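You operate a simulated robot arm through the tools that you are given. There is no shell and no other tool.

You run a simulated robot arm. Do the job below in one go: nothing can be reset, and whatever is moved stays where it is left.

Task
Take the brake slack up to about 8 mm, lock the yellow wheel and latch the second brake pin.
Fine: free the wing nut first.

The check looks at the end state, three seconds after you hand in, the way a careful person would. Anything else that was tipped, shoved, dropped, spilled or broken makes it a failure.

Robot
A 6-joint arm with a fingered hand, fixed in place. Base frame: the origin is at the foot of the arm, x ahead of it, y to its left, z up. Units: m, degrees, N and s.
It reaches about 1.346 m from its shoulder. Its first joint turns from -149.0 to 149.0 degrees. Payload 3.5 kg.
The TCP is the grasp point between the finger pads, 0.026 m short of the fingertips. In the tool frame z runs along the fingers and y along their closing line. The gripper opens to 0.132 m. The gripper's body begins 0.073 m behind the TCP. The gripper is a hand of 4 fingers: y runs from the thumb to the fingers, the wrist lies at [0, 0, -0.234] in the tool frame, and closing takes about 1.5 s.
Orientation is that of the tool frame in the base frame, as [roll, pitch, yaw] about the fixed x, y, z axes, in that order (R = Rz(yaw) Ry(pitch) Rx(roll)). With the fingers straight down and closing along the base's y, the tool's x points along the base's -x, its y along +y and its z along -z.

Tools
- The arm moves only by the tool play_rows. Its argument "plan" is a list that holds one entry, the list of rows, each a list of 7 numbers: the shift along the tool's x, y, z in m, then the turn, a rotation vector about the tool's x, y, z in rad, then the closure in counts, from 0 (fully open) to 255 (shut). In form: [[[x, y, z, rx, ry, rz, jaw], ...]]. A call has 1 to 20 rows; each row shifts and turns the commanded pose from where the row before left it, along the tool's axes as they then stand. Each row takes 0.2 s and may step no farther than 0.05 m and 8.6 degrees from the row before; otherwise, or with a gripper value out of range, the whole call is refused. A pose out of reach is approached as far as the arm can. The call stops where the force on the tool passes 90 N (or 10 N more than at its start, if that is more) or the arm is blocked; 0.2 s more then pass. The fingers move at their own pace (about 0.108 m/s each) and stop on an object; they squeeze with about 23 N. The grip force told is the motor's: it shows also when the fingers shut on nothing. Time passes only in rows, and 0.2 s behind the last, so rows that do not move let the fingers close. It gives the time, the measured TCP pose, the force on the tool (base axes), the opening and the grip force at its end, in the units of the frame above (readings bear some noise), with the torque about the TCP (base axes, N m) and any sound that the robot's microphone picked up, and new pictures: "pictures" is both (left out), scene, wrist or none.
- Cameras (640 x 400 px; columns grow to the right, rows downward): "scene" is fixed at [0.4002, 0.6496, 1.3526]; the picture's right is [-1.00, 0.04, 0.00], its down [0.01, 0.33, -0.95] and it looks along [-0.04, -0.94, -0.33] (base axes); focal length 349 px, centre (320, 200). "wrist" rides on the gripper at [0.068, 0.002, -0.097] in the tool frame; the picture's right is [-0.03, 1.00, 0.00], its down [-0.82, -0.02, -0.58] and it looks along [-0.58, -0.02, 0.82] (tool axes); focal length 270 px, centre (320, 200). There is no depth. A picture from a camera that has moved, and an enlarged one, comes with that camera's place and axes in the base frame and with its lens.
- move_column(by): slides the trunk up (or, below 0, down) by that many m; the arm rides with it, the base frame stays. It gives what a move gives, with no picture.
- grasp_type(shape): the hand has 4 fingers and takes this shape, open, in about a second: jaw (thumb against the fingers, like two jaws); tri (thumb and two fingers); tip (a fingertip pinch); poke (one finger out to press); point (the index stretched); flat (the hand flat); cup (the hand cupped); fist (a fist). The gripper value then closes the fingers along that shape, each until it touches; the sizes above hold for jaw. It gives what a move gives, with no picture.
- inspect(camera, box): a new picture of the part [left, top, right, bottom] of that camera's present view, enlarged. No time passes.
- finish_job(): hands the job in; it is judged then, once.

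Places have to be worked out from the pictures, the camera data and where the tool is seen. Open the gripper and draw the arm clear of the work before you hand the job in, unless the task says otherwise.

The tools are called after ">>>" as name(argument=value, ...) on one line, values as JSON. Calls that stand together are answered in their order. play_rows: Moves the arm, as the interface text tells. Its arguments: {"type":"object","properties":{"plan":{"type":"array"},"pictures":{"type":"string","enum":["both","scene","wrist","none"]}},"required":["plan"]} The other tools are called the same way: move_column (by) slides the trunk up or down; grasp_type (shape) gives the hand a shape; inspect (camera, box) takes an enlarged picture of a part of a camera's view; finish_job () hands the job in.

At the start:

```text
time_s: 0.0
ee_pos: [0.2335, -0.685, 0.9682]
tcp_rot: [-180.0, 0.1, 179.9]
contact_force: [-0.2, -0.1, 0.7]
torque: [0.0, -0.01, -0.02]
grip_width: 0.132
grip_force: 0.0
shape: jaw
trunk travel left (down, up): [-0.867, 0.103]
```

scene: 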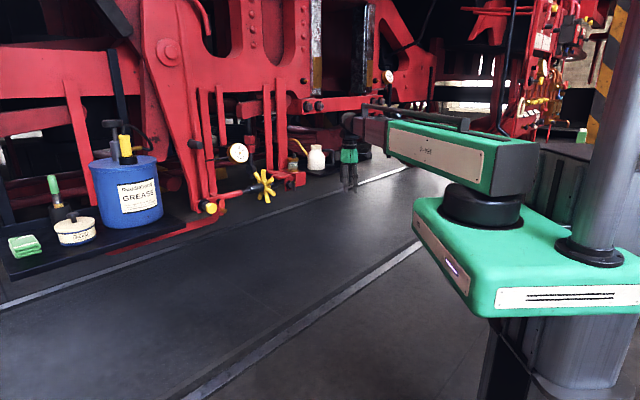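
wrist: 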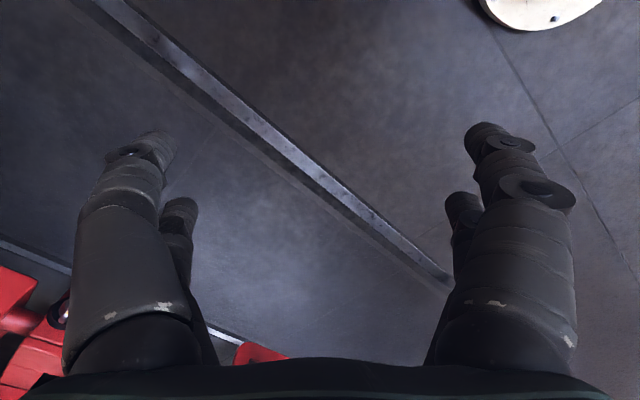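

The scene shows a bogie with a gauge and a yellow star wheel near (262,183). I'll look at enlarged parts of the scene picture first.

>>> inspect(camera="scene", box=[180, 120, 340, 220])

>>> inspect(camera="scene", box=[220, 130, 300, 220])

>>> inspect(camera="scene", box=[0, 100, 200, 280])

>>> inspect(camera="scene", box=[280, 60, 440, 200])

```text
4.00 times, centred on (260, 170) of scene
camera zoom: at [0.4002, 0.6496, 1.3526], right [-1.0, 0.04, 0.0], down [0.01, 0.33, -0.95], along [-0.04, -0.94, -0.33], focal length 1396 px, centre (560, 320)
```

zoom: 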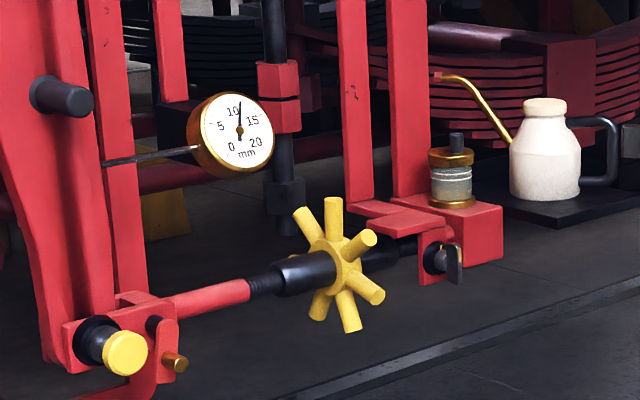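

```text
4.44 times, centred on (260, 175) of scene
camera zoom: at [0.4002, 0.6496, 1.3526], right [-1.0, 0.04, 0.0], down [0.01, 0.33, -0.95], along [-0.04, -0.94, -0.33], focal length 1551 px, centre (587, 311)
```

zoom: 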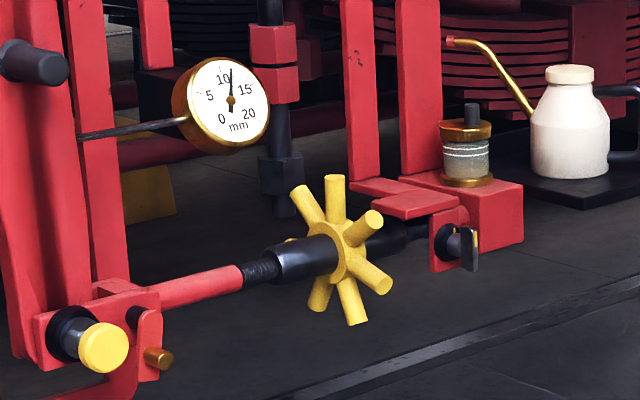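

```text
2.22 times, centred on (100, 190) of scene
camera zoom: at [0.4002, 0.6496, 1.3526], right [-1.0, 0.04, 0.0], down [0.01, 0.33, -0.95], along [-0.04, -0.94, -0.33], focal length 776 px, centre (809, 222)
```

zoom: 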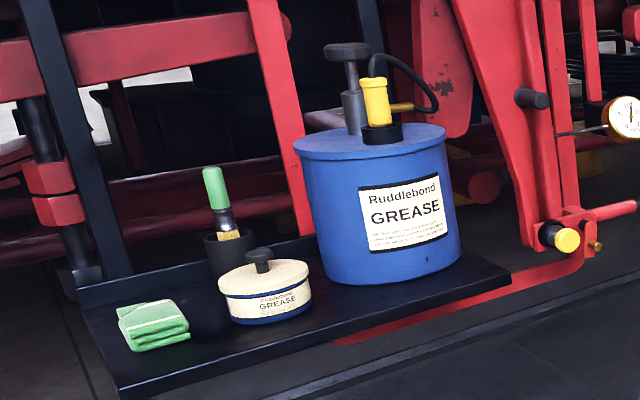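

```text
2.86 times, centred on (360, 130) of scene
camera zoom: at [0.4002, 0.6496, 1.3526], right [-1.0, 0.04, 0.0], down [0.01, 0.33, -0.95], along [-0.04, -0.94, -0.33], focal length 997 px, centre (206, 400)
```

zoom: 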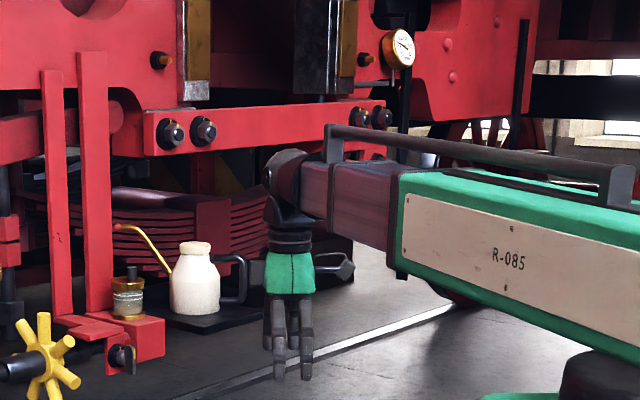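

The gauge reads about 11 mm. The wing nut is on the bracket right of the star wheel, and the yellow‑knobbed pin is at the lower left. I'll back the hand off in +y and turn the fingers toward the bogie (-y) so the wrist camera can see the work.

>>> play_rows(plan=[[[0, 0.04, 0, 0, 0, 0, 0], [0, 0.04, 0, 0, 0, 0, 0], [0, 0.04, 0, 0, 0, 0, 0], [0, 0.04, 0, 0, 0, 0, 0], [0, 0, 0, 0.1428, 0, 0, 0], [0, 0, 0, 0.1428, 0, 0, 0], [0, 0, 0, 0.1428, 0, 0, 0], [0, 0, 0, 0.1428, 0, 0, 0], [0, 0, 0, 0.1428, 0, 0, 0], [0, 0, 0, 0.1428, 0, 0, 0], [0, 0, 0, 0.1428, 0, 0, 0], [0, 0, 0, 0.1428, 0, 0, 0], [0, 0, 0, 0.1428, 0, 0, 0], [0, 0, 0, 0.1428, 0, 0, 0], [0, 0, 0, 0.1428, 0, 0, 0]]], pictures="both")

```text
time_s: 3.2
ee_pos: [0.2997, -0.6535, 1.2027]
tcp_rot: [-90.2, -0.1, 180.0]
contact_force: [0.0, -0.2, -0.5]
torque: [0.02, -0.01, 0.05]
grip_width: 0.1319
grip_force: 0.1
shape: jaw
out of reach, approached as far as the arm can: row 6, 7, 8, 9, 10, 11, 12, 13, 14, 15
trunk travel left (down, up): [-0.867, 0.103]
camera wrist: at [0.2296, -0.5576, 1.2001], right [0.03, 0.0, -1.0], down [0.82, 0.58, 0.02], along [0.58, -0.82, 0.01], focal length 270 px, centre (320, 200)
```

scene: 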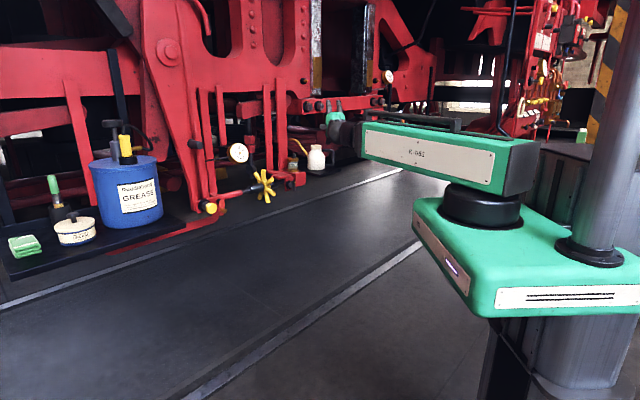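
wrist: 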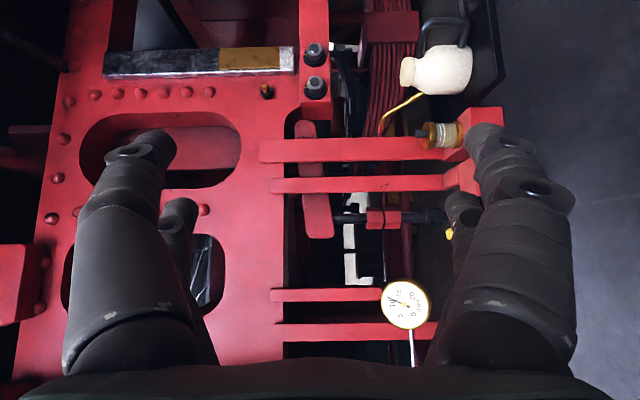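

The arm seems to be planar (SCARA-like), with height set by the trunk. Triangulating puts the gauge near (0.69,-0.86,1.05). Next I'll roll the hand so the wrist camera sits on top and see what pose it reports.

>>> play_rows(plan=[[[0, 0, 0, 0, 0, -0.1428, 0], [0, 0, 0, 0, 0, -0.1428, 0], [0, 0, 0, 0, 0, -0.1428, 0], [0, 0, 0, 0, 0, -0.1428, 0], [0, 0, 0, 0, 0, -0.1428, 0], [0, 0, 0, 0, 0, -0.1428, 0], [0, 0, 0, 0, 0, -0.1428, 0], [0, 0, 0, 0, 0, -0.1428, 0], [0, 0, 0, 0, 0, -0.1428, 0], [0, 0, 0, 0, 0, -0.1428, 0], [0, 0, 0, 0, 0, -0.1428, 0]]], pictures="both")

```text
time_s: 5.6
ee_pos: [0.2923, -0.658, 1.2156]
tcp_rot: [-27.2, -86.5, 117.7]
contact_force: [-0.7, 0.0, 0.2]
torque: [-0.01, 0.01, -0.01]
grip_width: 0.1319
grip_force: 0.1
shape: jaw
out of reach, approached as far as the arm can: row 11
trunk travel left (down, up): [-0.867, 0.103]
camera wrist: at [0.2876, -0.5582, 1.278], right [-1.0, -0.01, -0.05], down [0.04, 0.53, -0.85], along [0.04, -0.85, -0.53], focal length 270 px, centre (320, 200)
```

scene: 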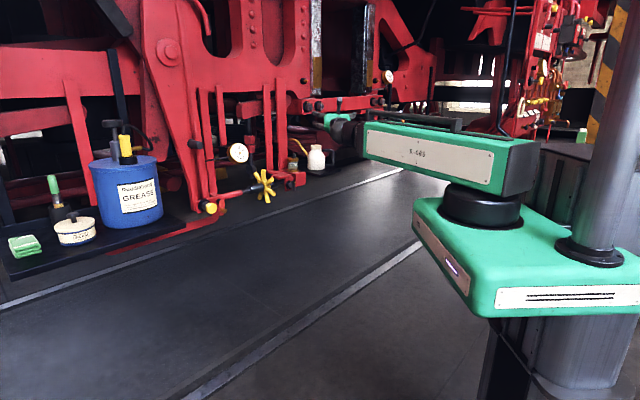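
wrist: 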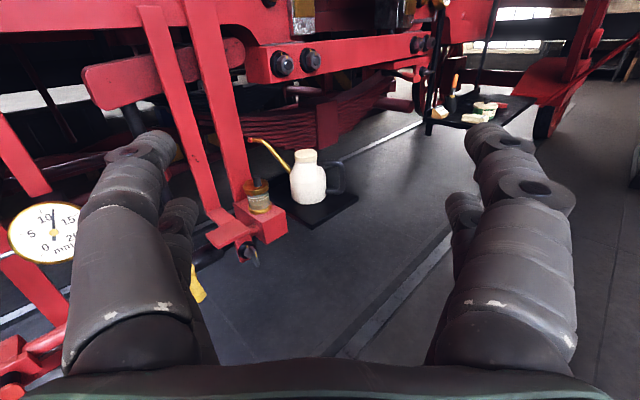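

The hand now faces the bogie with the camera on top. The wing nut triangulates to about (0.46,-0.96,0.88). I'll shift the hand to x≈0.5 and pull back a little for a better view of the wheel.

>>> play_rows(plan=[[[0, -0.042, -0.02, 0, 0, 0, 0], [0, -0.042, -0.02, 0, 0, 0, 0], [0, -0.042, -0.02, 0, 0, 0, 0], [0, -0.042, -0.02, 0, 0, 0, 0], [0, -0.042, -0.02, 0, 0, 0, 0], [0, 0, 0, 0, 0, 0, 0]]], pictures="both")

```text
time_s: 7.0
ee_pos: [0.4952, -0.5631, 1.2215]
tcp_rot: [-38.6, -83.7, 129.4]
contact_force: [0.8, 1.9, 0.4]
torque: [0.02, 0.01, -0.03]
grip_width: 0.1319
grip_force: 0.1
shape: jaw
out of reach, approached as far as the arm can: row 1, 3, 4, 5
trunk travel left (down, up): [-0.867, 0.103]
camera wrist: at [0.4873, -0.4614, 1.2814], right [-1.0, -0.02, -0.09], down [0.07, 0.51, -0.86], along [0.06, -0.86, -0.5], focal length 270 px, centre (320, 200)
```

scene: 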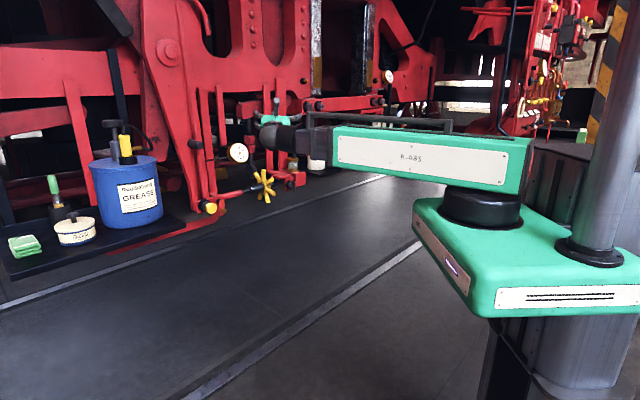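
wrist: 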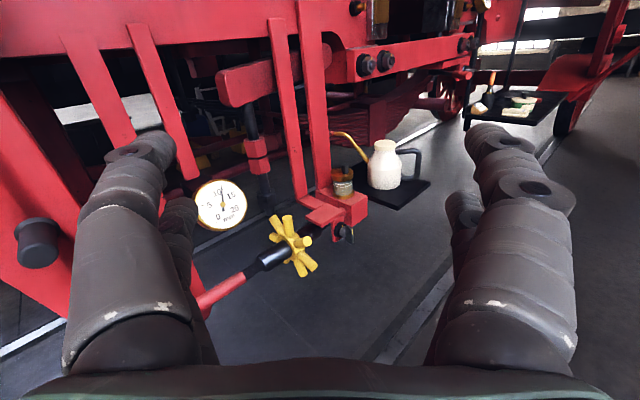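

I'll enlarge the wrist view to locate the wheel, the wing nut and the rod.

>>> inspect(camera="wrist", box=[180, 150, 400, 310])

>>> inspect(camera="scene", box=[190, 180, 250, 220])

>>> inspect(camera="scene", box=[250, 165, 320, 210])

```text
2.50 times, centred on (290, 230) of wrist
camera zoom: at [0.4873, -0.4614, 1.2814], right [-1.0, -0.02, -0.09], down [0.07, 0.51, -0.86], along [0.06, -0.86, -0.5], focal length 676 px, centre (395, 125)
```

zoom: 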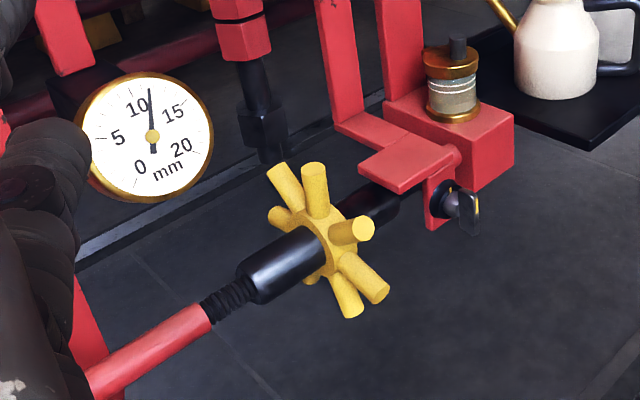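

```text
10.00 times, centred on (220, 200) of scene
camera zoom: at [0.4002, 0.6496, 1.3526], right [-1.0, 0.04, 0.0], down [0.01, 0.33, -0.95], along [-0.04, -0.94, -0.33], focal length 3490 px, centre (1320, 200)
```

zoom: 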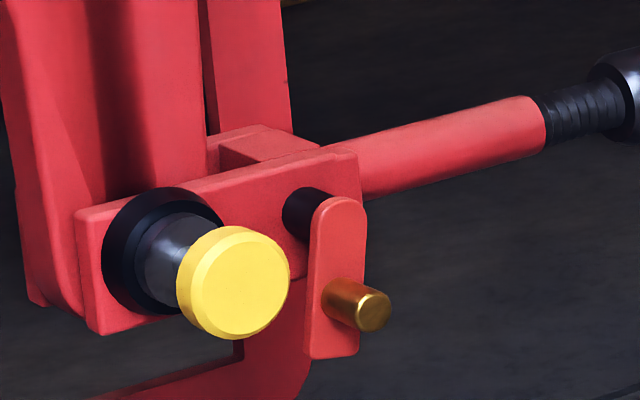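

```text
8.89 times, centred on (285, 188) of scene
camera zoom: at [0.4002, 0.6496, 1.3526], right [-1.0, 0.04, 0.0], down [0.01, 0.33, -0.95], along [-0.04, -0.94, -0.33], focal length 3102 px, centre (631, 311)
```

zoom: 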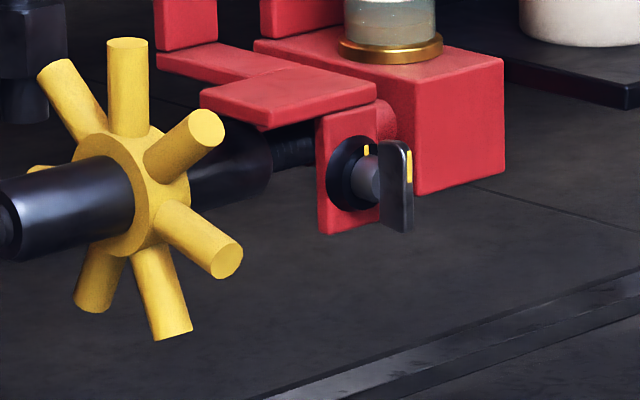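

The floor rails vanish toward (-0.66,-0.75), so the bogie side stands at about 45° and faces the robot. Rough positions are hub (0.594,-0.952,0.87) and wing nut (0.462,-0.967,0.875). I'll yaw the hand about 47° to face the bogie squarely while moving to roughly (0.33,-0.72).

>>> play_rows(plan=[[[-0.02, 0, 0, 0, -0.0855, 0, 0], [0, 0.0275, 0.0257, 0.137, 0, 0, 0], [0, 0.0307, 0.0218, 0.137, 0, 0, 0], [0, 0.0334, 0.0173, 0.137, 0, 0, 0], [0, 0.0354, 0.0126, 0.137, 0, 0, 0], [0, 0.0369, 0.0077, 0.137, 0, 0, 0], [0, 0.0375, 0.0025, 0.137, 0, 0, 0], [0, 0, 0, 0, 0, 0, 0]]], pictures="both")

>>> move_column(by=-0.1)

```text
time_s: 8.8
ee_pos: [0.4248, -0.6526, 1.2189]
tcp_rot: [-48.0, -83.8, 167.2]
contact_force: [-0.1, -0.2, 0.2]
torque: [0.02, 0.01, -0.04]
grip_width: 0.1319
grip_force: 0.0
shape: jaw
out of reach, approached as far as the arm can: row 1, 2, 3, 4, 5, 6, 7
trunk travel left (down, up): [-0.867, 0.103]
camera wrist: at [0.368, -0.5676, 1.2798], right [-0.87, -0.49, -0.11], down [-0.17, 0.49, -0.85], along [0.47, -0.72, -0.51], focal length 270 px, centre (320, 200)
```

scene: 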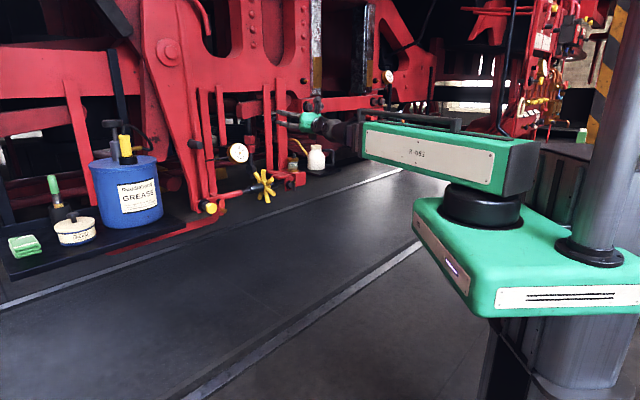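
wrist: 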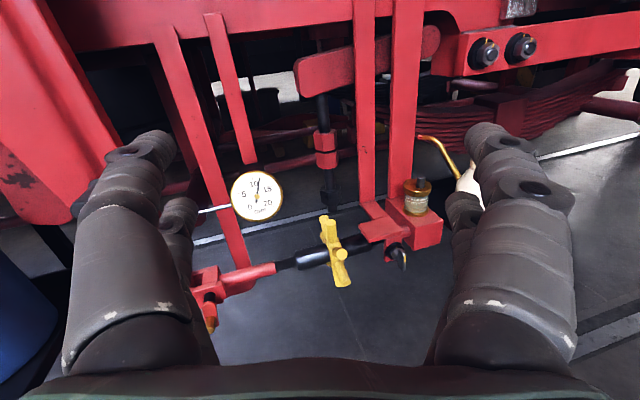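

```text
time_s: 10.1
ee_pos: [0.4247, -0.6519, 1.1184]
tcp_rot: [-48.0, -83.8, 166.9]
contact_force: [0.0, 0.0, 0.1]
torque: [-0.01, -0.01, -0.01]
grip_width: 0.1319
grip_force: 0.0
shape: jaw
trunk travel left (down, up): [-0.767, 0.203]
```

The view is now nearly frontal. I'll enlarge the current wrist view after lowering the trunk.

>>> inspect(camera="wrist", box=[180, 120, 480, 330])

>>> inspect(camera="wrist", box=[360, 160, 460, 230])

>>> inspect(camera="wrist", box=[0, 0, 640, 400])

```text
1.90 times, centred on (330, 225) of wrist
camera zoom: at [0.368, -0.5675, 1.1799], right [-0.87, -0.49, -0.11], down [-0.17, 0.49, -0.85], along [0.47, -0.72, -0.51], focal length 515 px, centre (301, 152)
```

zoom: 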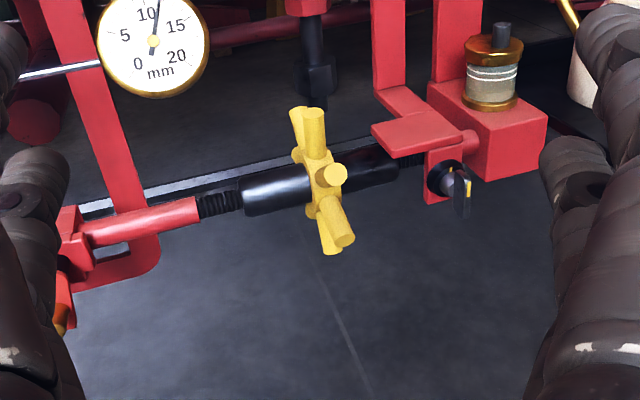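

```text
5.71 times, centred on (410, 195) of wrist
camera zoom: at [0.368, -0.5675, 1.1799], right [-0.87, -0.49, -0.11], down [-0.17, 0.49, -0.85], along [0.47, -0.72, -0.51], focal length 1544 px, centre (-194, 229)
```

zoom: 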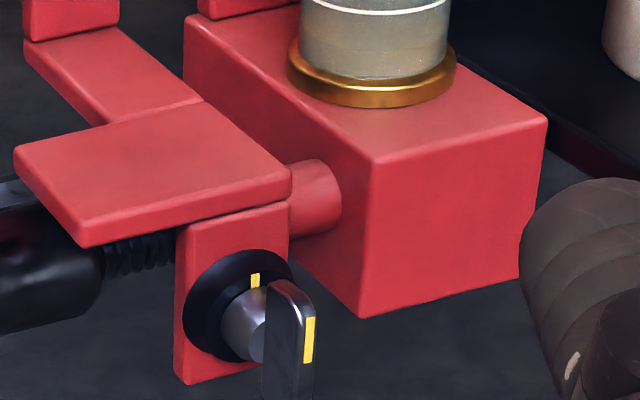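

```text
1.00 times, centred on (320, 200) of wrist (not enlarged: the box is as wide or as high as the picture)
camera zoom: at [0.368, -0.5675, 1.1799], right [-0.87, -0.49, -0.11], down [-0.17, 0.49, -0.85], along [0.47, -0.72, -0.51], focal length 270 px, centre (320, 200)
```

zoom: 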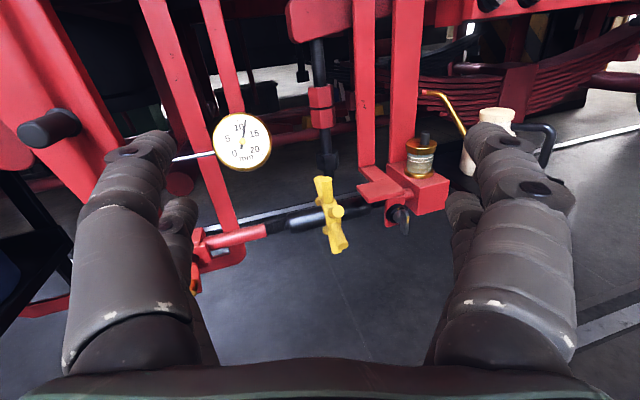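

The wing nut is a flat vertical tab with its yellow mark lined up with the mark on the washer. The last moves were limited in orientation, so I'll test whether rolling the hand back about its own axis frees the wrist.

>>> play_rows(plan=[[[0, 0, 0, 0, 0, 0.148, 0], [0, 0, 0, 0, 0, 0.148, 0], [0, 0, 0, 0, 0, 0.148, 0], [0, 0, 0, 0, 0, 0.148, 0], [0, 0, 0, 0, 0, 0.148, 0], [0, 0, 0, 0, 0, 0.148, 0], [0, 0, 0, 0, 0, 0.148, 0], [0, 0, 0, 0, 0, 0.148, 0], [0, 0, 0, 0, 0, 0.148, 0], [0, 0, 0, 0, 0, 0.148, 0]]], pictures="none")

```text
time_s: 12.3
ee_pos: [0.4256, -0.6517, 1.1182]
tcp_rot: [-85.8, -0.3, -151.0]
contact_force: [0.0, 0.0, -1.3]
torque: [0.01, 0.0, -0.01]
grip_width: 0.1321
grip_force: 0.0
shape: jaw
trunk travel left (down, up): [-0.767, 0.203]
```

No reach trouble in that roll. Now I'll level the hand and finish the yaw toward the bogie normal while shifting along the rail direction.

>>> play_rows(plan=[[[0, 0.0171, 0, -0.0732, 0, 0, 0], [0.038, 0, 0.003, 0, -0.105, 0, 0], [0.038, 0, 0.0, 0, -0.105, 0, 0], [0.038, 0, -0.003, 0, -0.105, 0, 0], [0, 0, 0, 0, 0, 0, 0]]], pictures="both")

```text
time_s: 13.5
ee_pos: [0.3287, -0.7205, 1.1023]
tcp_rot: [-90.1, -0.5, -133.0]
contact_force: [0.1, -0.2, -0.9]
torque: [0.0, -0.04, 0.04]
grip_width: 0.1322
grip_force: 0.0
shape: jaw
out of reach, approached as far as the arm can: row 1, 2, 4
trunk travel left (down, up): [-0.767, 0.203]
camera wrist: at [0.2105, -0.705, 1.1009], right [0.01, 0.01, -1.0], down [0.13, 0.99, 0.01], along [0.99, -0.13, 0.01], focal length 270 px, centre (320, 200)
```

scene: 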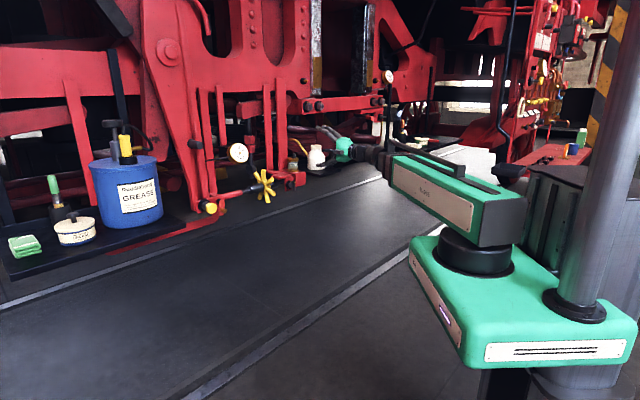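
wrist: 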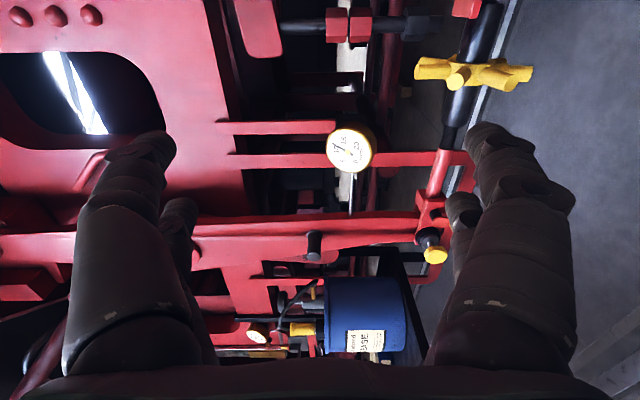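

Level and yawed toward the bogie at (0.329,-0.72,1.10). I'll roll another +90° so the fingers close horizontally with room left to turn counter-clockwise, partly close the hand, and then drop the trunk to wing-nut height.

>>> play_rows(plan=[[[0, 0, 0, 0, 0, 0.1428, 0], [0, 0, 0, 0, 0, 0.1428, 0], [0, 0, 0, 0, 0, 0.1428, 0], [0, 0, 0, 0, 0, 0.1428, 0], [0, 0, 0, 0, 0, 0.1428, 0], [0, 0, 0, 0, 0, 0.1428, 0], [0, 0, 0, 0, 0, 0.1428, 0], [0, 0, 0, 0, 0, 0.1428, 0], [0, 0, 0, 0, 0, 0.1428, 0], [0, 0, 0, 0, 0, 0.1428, 0], [0, 0, 0, 0, 0, 0.1428, 0], [0, 0, 0, 0, 0, 0, 100], [0, 0, 0, 0, 0, 0, 130]]], pictures="wrist")

>>> move_column(by=-0.22)

>>> inspect(camera="wrist", box=[0, 0, 640, 400])

```text
time_s: 16.3
ee_pos: [0.3289, -0.7186, 1.1]
tcp_rot: [-120.2, 89.4, -163.3]
contact_force: [1.2, -0.3, 0.8]
torque: [0.0, -0.01, 0.02]
grip_width: 0.0655
grip_force: 0.1
shape: jaw
trunk travel left (down, up): [-0.767, 0.203]
camera wrist: at [0.2582, -0.6526, 1.0329], right [0.68, 0.73, 0.02], down [-0.43, 0.38, 0.82], along [0.59, -0.57, 0.57], focal length 270 px, centre (320, 200)
```

wrist: 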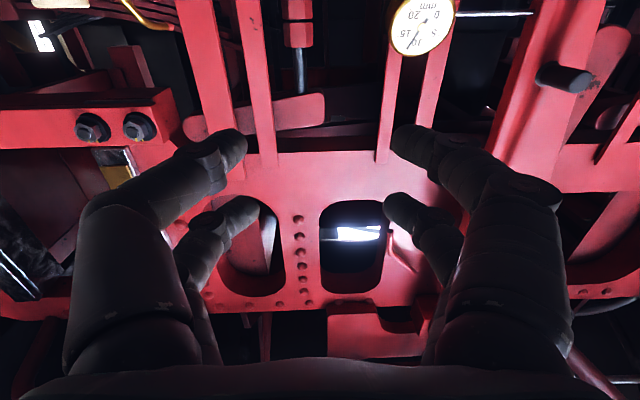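

```text
time_s: 18.7
ee_pos: [0.3292, -0.7188, 0.8808]
tcp_rot: [-117.7, 89.4, -160.9]
contact_force: [0.5, -0.1, -0.1]
torque: [0.01, 0.02, 0.02]
grip_width: 0.0653
grip_force: 0.1
shape: jaw
trunk travel left (down, up): [-0.547, 0.423]
```

```text
1.00 times, centred on (320, 200) of wrist (not enlarged: the box is as wide or as high as the picture)
camera zoom: at [0.2582, -0.6526, 0.813], right [0.68, 0.73, 0.02], down [-0.43, 0.38, 0.82], along [0.59, -0.57, 0.57], focal length 270 px, centre (320, 200)
```

zoom: 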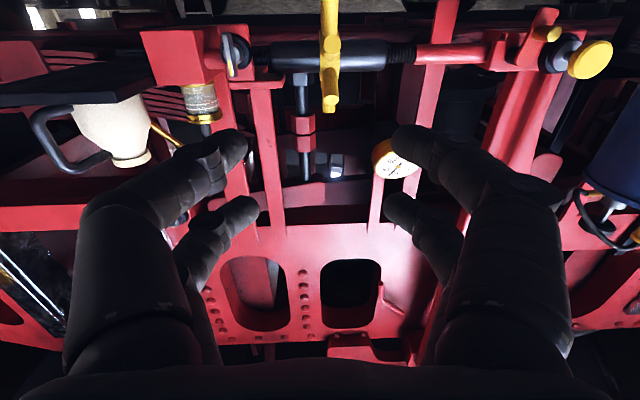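

Full orientation reached with the camera below; the wing nut shows at the upper left near (232,55). I'll zoom in on the nut, wheel and pin.

>>> inspect(camera="wrist", box=[180, 0, 420, 140])

>>> inspect(camera="wrist", box=[480, 0, 640, 100])

```text
2.67 times, centred on (300, 70) of wrist
camera zoom: at [0.2582, -0.6526, 0.813], right [0.68, 0.73, 0.02], down [-0.43, 0.38, 0.82], along [0.59, -0.57, 0.57], focal length 721 px, centre (373, 547)
```

zoom: 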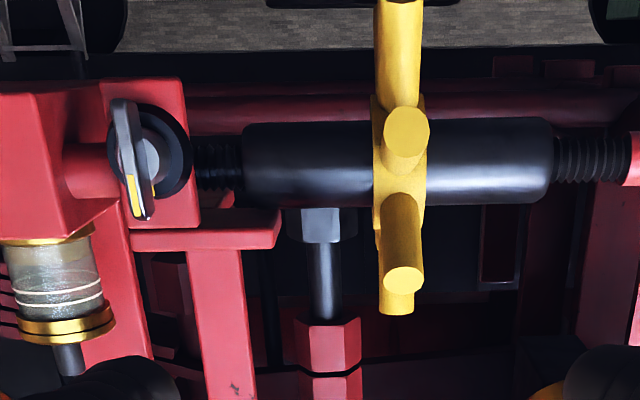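

```text
4.00 times, centred on (560, 50) of wrist
camera zoom: at [0.2582, -0.6526, 0.813], right [0.68, 0.73, 0.02], down [-0.43, 0.38, 0.82], along [0.59, -0.57, 0.57], focal length 1081 px, centre (-640, 800)
```

zoom: 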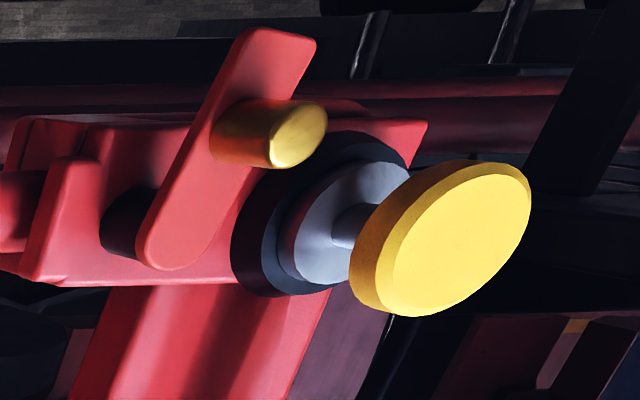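

I'll look closer at the nut's surroundings, especially the red block beside it, before approaching.

>>> inspect(camera="wrist", box=[140, 20, 270, 140])

>>> inspect(camera="scene", box=[270, 160, 320, 200])

```text
3.33 times, centred on (205, 80) of wrist
camera zoom: at [0.2582, -0.6526, 0.813], right [0.68, 0.73, 0.02], down [-0.43, 0.38, 0.82], along [0.59, -0.57, 0.57], focal length 901 px, centre (703, 600)
```

zoom: 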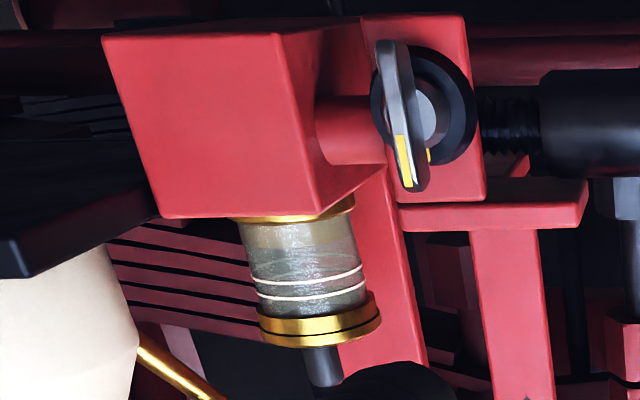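

```text
10.00 times, centred on (295, 180) of scene
camera zoom: at [0.4002, 0.6496, 1.3526], right [-1.0, 0.04, 0.0], down [0.01, 0.33, -0.95], along [-0.04, -0.94, -0.33], focal length 3490 px, centre (570, 400)
```

zoom: 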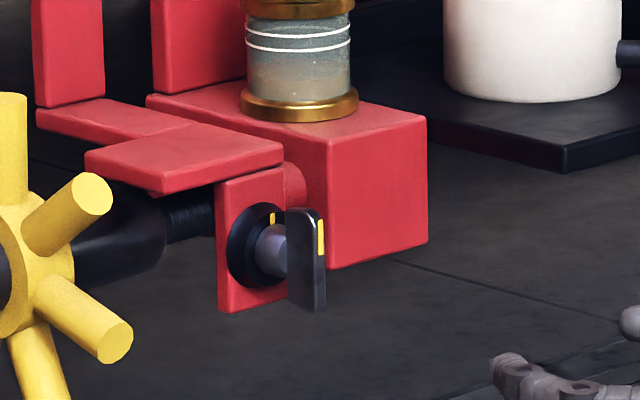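

Triangulation gives the stud axis at about (0.462..0.489,-0.997..-1.02), z≈0.857. The tab is about 5 cm tall, and the block front sits about 5 cm behind the tab's outer edge, so the fingers fit. I'll lower 24 mm, shift sideways and advance partway, then check again.

>>> move_column(by=-0.024)

>>> play_rows(plan=[[[0, -0.0379, 0, 0, 0, 0, 130], [0, -0.0379, 0, 0, 0, 0, 130], [0, -0.0378, 0, 0, 0, 0, 130], [0, 0, 0.04, 0, 0, 0, 130], [0, 0, 0.04, 0, 0, 0, 130], [0, 0, 0.04, 0, 0, 0, 130], [0, 0, 0, 0, 0, 0, 130]]], pictures="both")

```text
time_s: 19.4
ee_pos: [0.329, -0.7188, 0.8559]
tcp_rot: [-117.7, 89.3, -160.8]
contact_force: [-0.1, -0.1, 0.6]
torque: [-0.01, 0.0, 0.02]
grip_width: 0.0652
grip_force: 0.0
shape: jaw
trunk travel left (down, up): [-0.523, 0.447]
```

```text
time_s: 21.0
ee_pos: [0.3402, -0.8861, 0.8585]
tcp_rot: [-105.0, 89.5, -148.0]
contact_force: [-0.4, 0.8, -0.4]
torque: [0.01, 0.01, -0.02]
grip_width: 0.0653
grip_force: 0.1
shape: jaw
trunk travel left (down, up): [-0.523, 0.447]
camera wrist: at [0.2696, -0.8183, 0.7893], right [0.68, 0.73, 0.02], down [-0.43, 0.38, 0.82], along [0.59, -0.57, 0.58], focal length 270 px, centre (320, 200)
```

scene: 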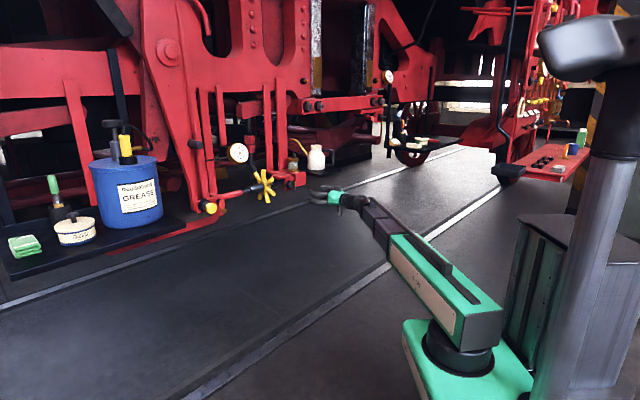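
wrist: 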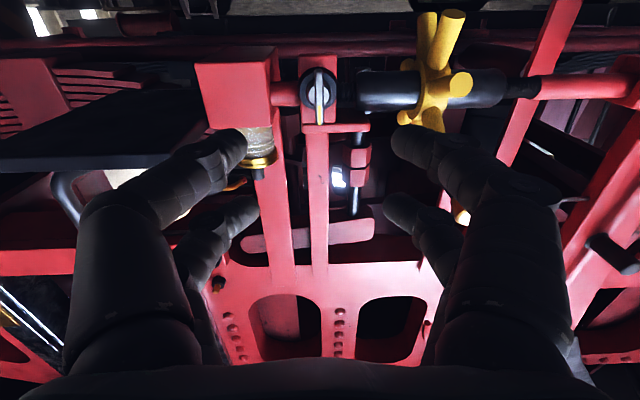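

The nut is lined up with the tool axis (column ≈320, row ≈95, as expected). I'll zoom in to refine.

>>> inspect(camera="wrist", box=[270, 50, 370, 140])

```text
4.44 times, centred on (320, 95) of wrist
camera zoom: at [0.2696, -0.8183, 0.7893], right [0.68, 0.73, 0.02], down [-0.43, 0.38, 0.82], along [0.59, -0.57, 0.58], focal length 1201 px, centre (320, 667)
```

zoom: 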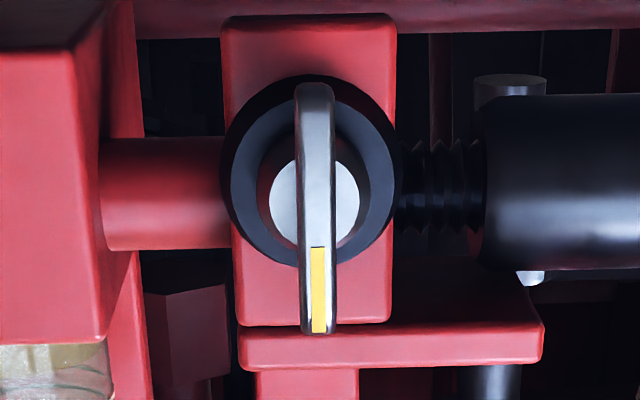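

The tab spans ±25 mm about the tool axis and is centred. I'll advance 0.16 m so the pads straddle it, then check.

>>> play_rows(plan=[[[0, 0, 0.04, 0, 0, 0, 130], [0, 0, 0.04, 0, 0, 0, 130], [0, 0, 0.04, 0, 0, 0, 130], [0, 0, 0.03, 0, 0, 0, 130], [0, 0, 0.01, 0, 0, 0, 130], [0, 0, 0, 0, 0, 0, 130]]], pictures="both")

```text
time_s: 22.4
ee_pos: [0.4568, -0.9912, 0.8579]
tcp_rot: [-113.6, 89.4, -156.7]
contact_force: [-0.2, 0.0, 0.0]
torque: [-0.01, 0.0, 0.01]
grip_width: 0.0648
grip_force: 0.1
shape: jaw
trunk travel left (down, up): [-0.523, 0.447]
camera wrist: at [0.3847, -0.925, 0.789], right [0.68, 0.73, 0.02], down [-0.43, 0.38, 0.82], along [0.59, -0.57, 0.57], focal length 270 px, centre (320, 200)
```

scene: 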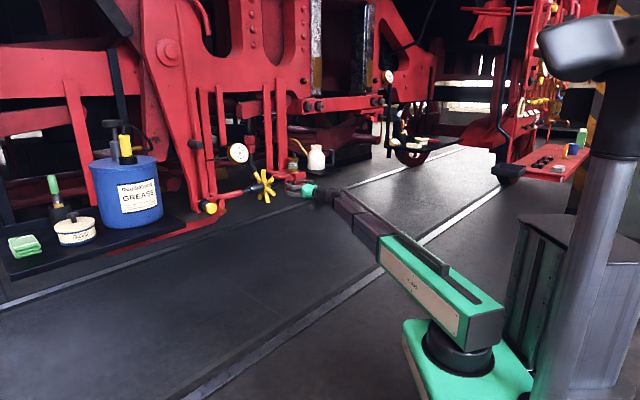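
wrist: 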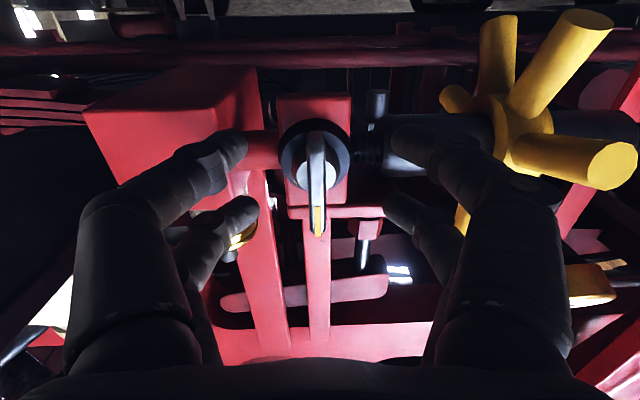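

The tab's outer edge is about 12 mm ahead of the TCP. I'll go in another 15 mm and close the fingers on the tab.

>>> play_rows(plan=[[[0, 0, 0.008, 0, 0, 0, 130], [0, 0, 0.007, 0, 0, 0, 130], [0, 0, 0, 0, 0, 0, 180], [0, 0, 0, 0, 0, 0, 220], [0, 0, 0, 0, 0, 0, 255], [0, 0, 0, 0, 0, 0, 255], [0, 0, 0, 0, 0, 0, 255], [0, 0, 0, 0, 0, 0, 255], [0, 0, 0, 0, 0, 0, 255]]], pictures="wrist")

```text
time_s: 24.4
ee_pos: [0.4662, -1.0018, 0.8573]
tcp_rot: [-113.1, 89.3, -156.1]
contact_force: [-5.3, 9.9, -5.5]
torque: [0.07, 0.14, 0.1]
grip_width: 0.0135
grip_force: 22.9
shape: jaw
trunk travel left (down, up): [-0.523, 0.447]
camera wrist: at [0.3958, -0.9358, 0.7892], right [0.68, 0.73, 0.02], down [-0.43, 0.38, 0.82], along [0.59, -0.57, 0.57], focal length 270 px, centre (320, 200)
```

wrist: 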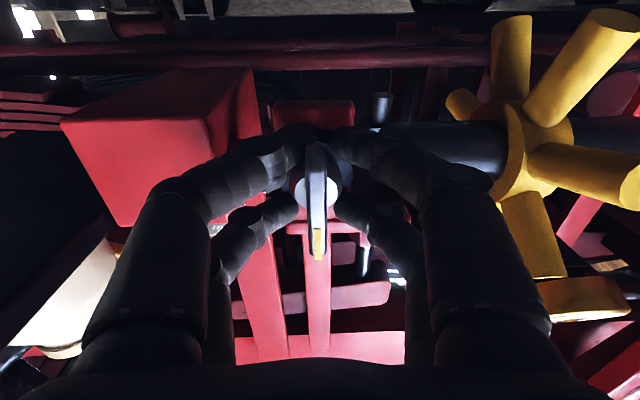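

Gripped at 13.5 mm width. I'll try a small counter‑clockwise turn (negative about the tool axis) and watch the torque.

>>> play_rows(plan=[[[0, 0, 0, 0, 0, -0.06, 255], [0, 0, 0, 0, 0, -0.06, 255], [0, 0, 0, 0, 0, -0.06, 255], [0, 0, 0, 0, 0, 0, 255]]], pictures="wrist")

```text
time_s: 25.4
ee_pos: [0.4693, -1.001, 0.8578]
tcp_rot: [-91.1, 79.1, -134.1]
contact_force: [-1.6, 19.0, 5.7]
torque: [0.21, -0.4, 0.4]
grip_width: 0.0105
grip_force: 23.2
shape: jaw
trunk travel left (down, up): [-0.523, 0.447]
camera wrist: at [0.3881, -0.9441, 0.7917], right [0.67, 0.72, -0.16], down [-0.33, 0.49, 0.81], along [0.66, -0.49, 0.57], focal length 270 px, centre (320, 200)
```

wrist: 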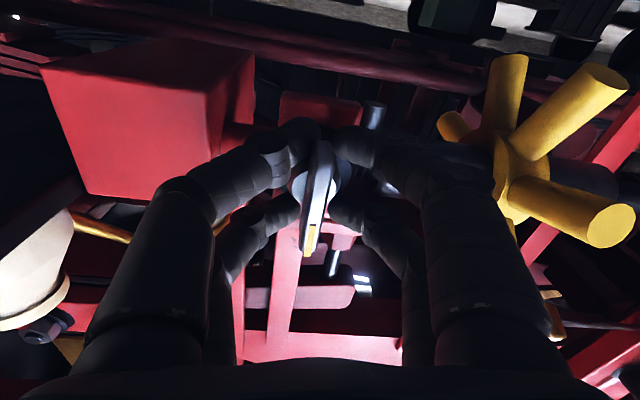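

The hand turned about 10°, but the tab seems to lag (torque ≈0.4 N·m about the axis). I'll go further in small steps and see whether it gives.

>>> play_rows(plan=[[[0, 0, 0, 0, 0, -0.06, 255], [0, 0, 0, 0, 0, -0.06, 255], [0, 0, 0, 0, 0, -0.06, 255], [0, 0, 0, 0, 0, 0, 255]]], pictures="wrist")

>>> inspect(camera="wrist", box=[220, 80, 420, 280])

```text
time_s: 26.4
ee_pos: [0.469, -0.9997, 0.8592]
tcp_rot: [-90.5, 68.6, -133.2]
contact_force: [3.7, 23.1, 9.3]
torque: [0.07, -0.53, 0.58]
grip_width: 0.0084
grip_force: 23.1
shape: jaw
trunk travel left (down, up): [-0.523, 0.447]
camera wrist: at [0.3807, -0.9524, 0.7954], right [0.64, 0.69, -0.34], down [-0.23, 0.59, 0.77], along [0.73, -0.41, 0.54], focal length 270 px, centre (320, 200)
```

wrist: 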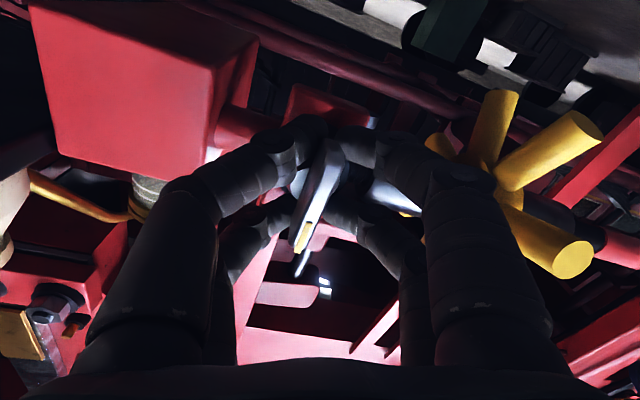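

```text
2.00 times, centred on (320, 180) of wrist
camera zoom: at [0.3807, -0.9524, 0.7954], right [0.64, 0.69, -0.34], down [-0.23, 0.59, 0.77], along [0.73, -0.41, 0.54], focal length 541 px, centre (320, 240)
```

zoom: 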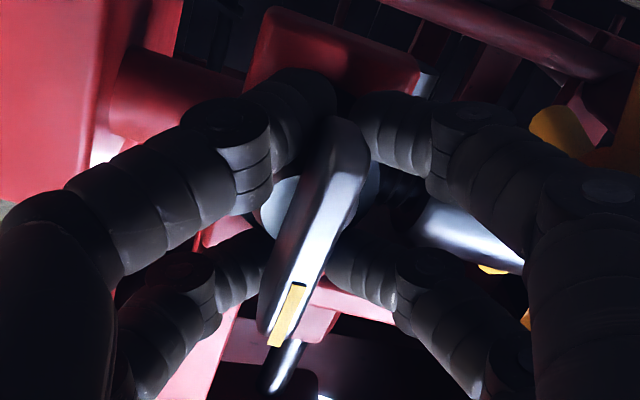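

The tab isn't following at about 0.4 N·m; it just twists in the compliant fingers. I'll return to neutral and check the torque on the way back, to compare with the other direction.

>>> play_rows(plan=[[[0, 0, 0, 0, 0, 0.06, 255], [0, 0, 0, 0, 0, 0.06, 255], [0, 0, 0, 0, 0, 0.06, 255], [0, 0, 0, 0, 0, 0.06, 255], [0, 0, 0, 0, 0, 0.06, 255], [0, 0, 0, 0, 0, 0.06, 255], [0, 0, 0, 0, 0, 0, 255]]], pictures="wrist")

>>> inspect(camera="wrist", box=[220, 80, 420, 280])

```text
time_s: 28.0
ee_pos: [0.4646, -1.0004, 0.8619]
tcp_rot: [-98.9, 89.4, -142.2]
contact_force: [-13.2, 23.1, 18.8]
torque: [-0.82, 0.26, 0.56]
grip_width: 0.0098
grip_force: 23.1
shape: jaw
trunk travel left (down, up): [-0.523, 0.447]
camera wrist: at [0.3938, -0.9346, 0.7928], right [0.68, 0.73, 0.02], down [-0.43, 0.38, 0.82], along [0.59, -0.57, 0.58], focal length 270 px, centre (320, 200)
```

wrist: 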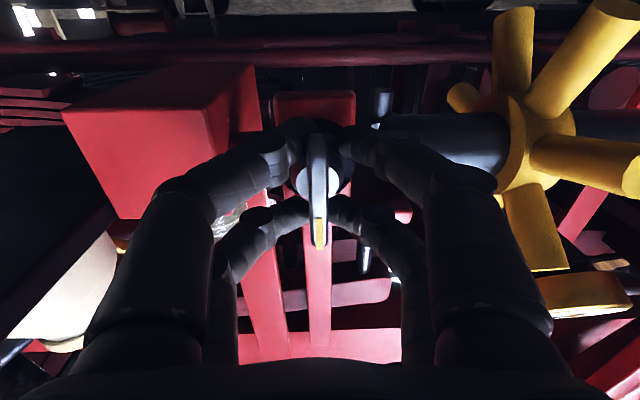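

```text
2.00 times, centred on (320, 180) of wrist
camera zoom: at [0.3938, -0.9346, 0.7928], right [0.68, 0.73, 0.02], down [-0.43, 0.38, 0.82], along [0.59, -0.57, 0.58], focal length 541 px, centre (320, 240)
```

zoom: 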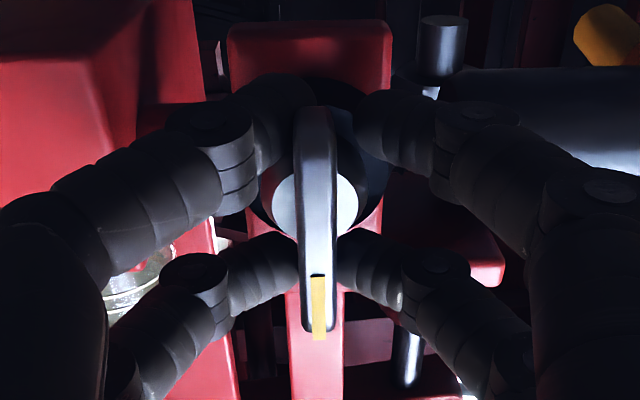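

The tab is unmoved. Now a small test the other way.

>>> play_rows(plan=[[[0, 0, 0, 0, 0, 0.06, 255], [0, 0, 0, 0, 0, 0.06, 255], [0, 0, 0, 0, 0, 0.06, 255], [0, 0, 0, 0, 0, 0, 255]]], pictures="wrist")

>>> inspect(camera="wrist", box=[220, 80, 420, 280])

```text
time_s: 29.0
ee_pos: [0.4669, -1.0009, 0.8605]
tcp_rot: [90.7, 80.2, 47.6]
contact_force: [-21.1, 26.4, 16.6]
torque: [-0.06, 0.16, 0.64]
grip_width: 0.0123
grip_force: 23.3
shape: jaw
trunk travel left (down, up): [-0.523, 0.447]
camera wrist: at [0.4026, -0.9256, 0.794], right [0.67, 0.72, 0.19], down [-0.53, 0.28, 0.8], along [0.52, -0.64, 0.56], focal length 270 px, centre (320, 200)
```

wrist: 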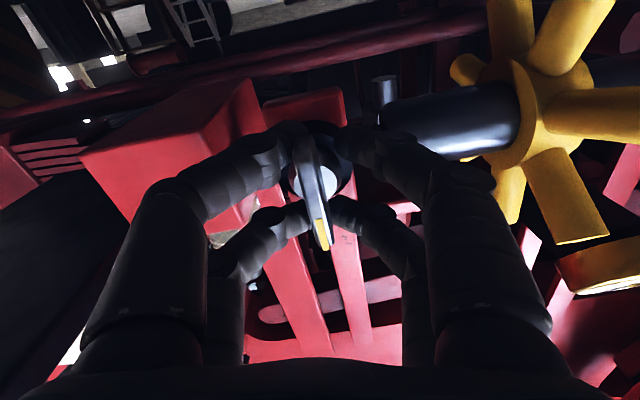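

```text
2.00 times, centred on (320, 180) of wrist
camera zoom: at [0.4026, -0.9256, 0.794], right [0.67, 0.72, 0.19], down [-0.53, 0.28, 0.8], along [0.52, -0.64, 0.56], focal length 541 px, centre (320, 240)
```

zoom: 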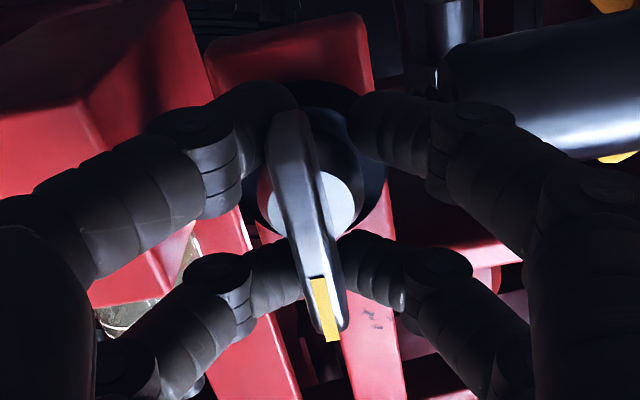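

The tab doesn't move either way at grip‑limited torque, so it's simply tight. The two digits on each side leave a gap in tool x, so I can use the hand like a fork, flanking the tab with finger sides, which are stiff in that direction. I'll release, back off and roll −90°.

>>> play_rows(plan=[[[0, 0, 0, 0, 0, -0.06, 255], [0, 0, 0, 0, 0, -0.06, 240], [0, 0, 0, 0, 0, -0.06, 200], [0, 0, 0, 0, 0, 0, 130], [0, 0, 0, 0, 0, 0, 130], [0, 0, 0, 0, 0, 0, 130], [0, 0, -0.03, 0, 0, 0, 130], [0, 0, -0.03, 0, 0, 0, 130], [0, 0, -0.02, 0, 0, 0, 130]]], pictures="wrist")

```text
time_s: 31.0
ee_pos: [0.4097, -0.9489, 0.8559]
tcp_rot: [-107.1, 89.4, -150.2]
contact_force: [-0.7, -0.3, 0.4]
torque: [-0.02, 0.0, -0.02]
grip_width: 0.0644
grip_force: 0.0
shape: jaw
trunk travel left (down, up): [-0.523, 0.447]
camera wrist: at [0.3386, -0.8833, 0.7891], right [0.68, 0.73, 0.02], down [-0.43, 0.38, 0.82], along [0.59, -0.57, 0.57], focal length 270 px, centre (320, 200)
```

wrist: 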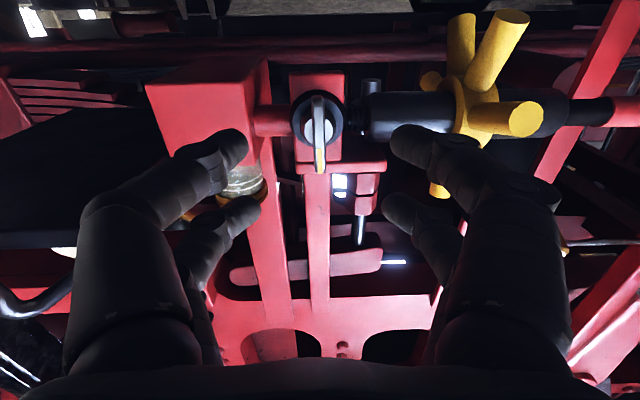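

Released cleanly. Rolling −90° with the fingers closed to about 3 cm opening.

>>> play_rows(plan=[[[0, 0, 0, 0, 0, -0.1428, 150], [0, 0, 0, 0, 0, -0.1428, 170], [0, 0, 0, 0, 0, -0.1428, 190], [0, 0, 0, 0, 0, -0.1428, 195], [0, 0, 0, 0, 0, -0.1428, 195], [0, 0, 0, 0, 0, -0.1428, 195], [0, 0, 0, 0, 0, -0.1428, 195], [0, 0, 0, 0, 0, -0.1428, 195], [0, 0, 0, 0, 0, -0.1428, 195], [0, 0, 0, 0, 0, -0.1428, 195], [0, 0, 0, 0, 0, -0.1428, 195], [0, 0, 0, 0, 0, 0, 195]]], pictures="both")

>>> inspect(camera="wrist", box=[200, 50, 440, 250])

>>> inspect(camera="scene", box=[250, 150, 350, 220])

```text
time_s: 33.6
ee_pos: [0.4085, -0.9484, 0.8571]
tcp_rot: [-90.4, -0.6, -133.0]
contact_force: [1.0, 0.6, 0.4]
torque: [0.0, 0.02, 0.0]
grip_width: 0.0315
grip_force: 0.0
shape: jaw
trunk travel left (down, up): [-0.523, 0.447]
camera wrist: at [0.29, -0.9332, 0.8564], right [0.01, 0.01, -1.0], down [0.14, 0.99, 0.01], along [0.99, -0.14, 0.0], focal length 270 px, centre (320, 200)
```

scene: 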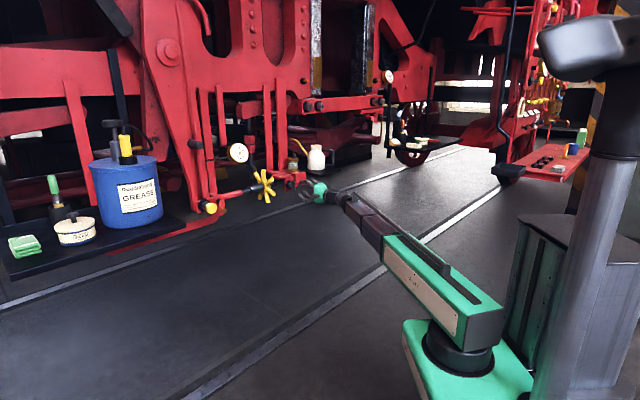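
wrist: 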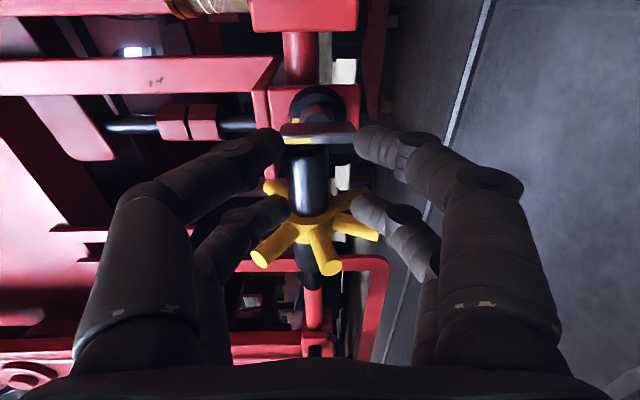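

```text
2.00 times, centred on (320, 150) of wrist
camera zoom: at [0.29, -0.9332, 0.8564], right [0.01, 0.01, -1.0], down [0.14, 0.99, 0.01], along [0.99, -0.14, 0.0], focal length 541 px, centre (320, 300)
```

zoom: 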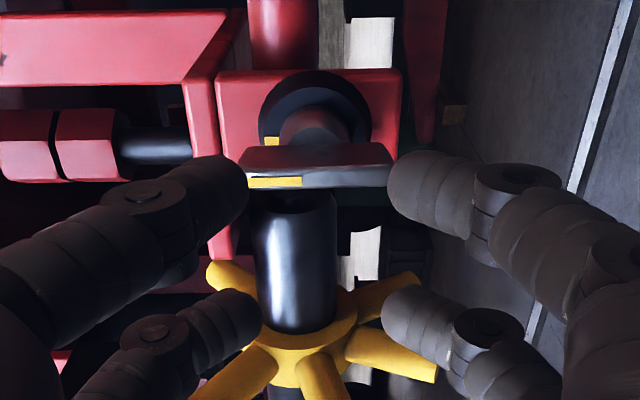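

```text
5.71 times, centred on (300, 185) of scene
camera zoom: at [0.4002, 0.6496, 1.3526], right [-1.0, 0.04, 0.0], down [0.01, 0.33, -0.95], along [-0.04, -0.94, -0.33], focal length 1994 px, centre (434, 286)
```

zoom: 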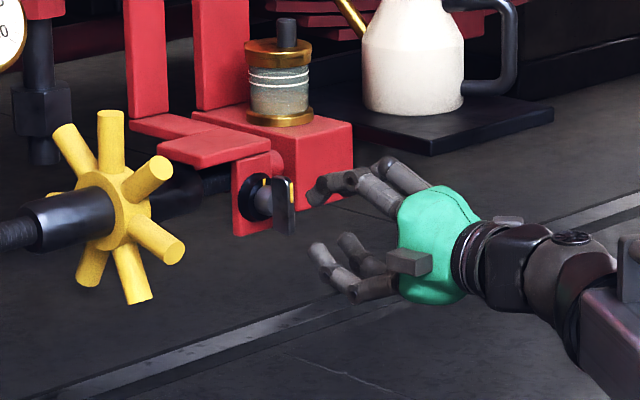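

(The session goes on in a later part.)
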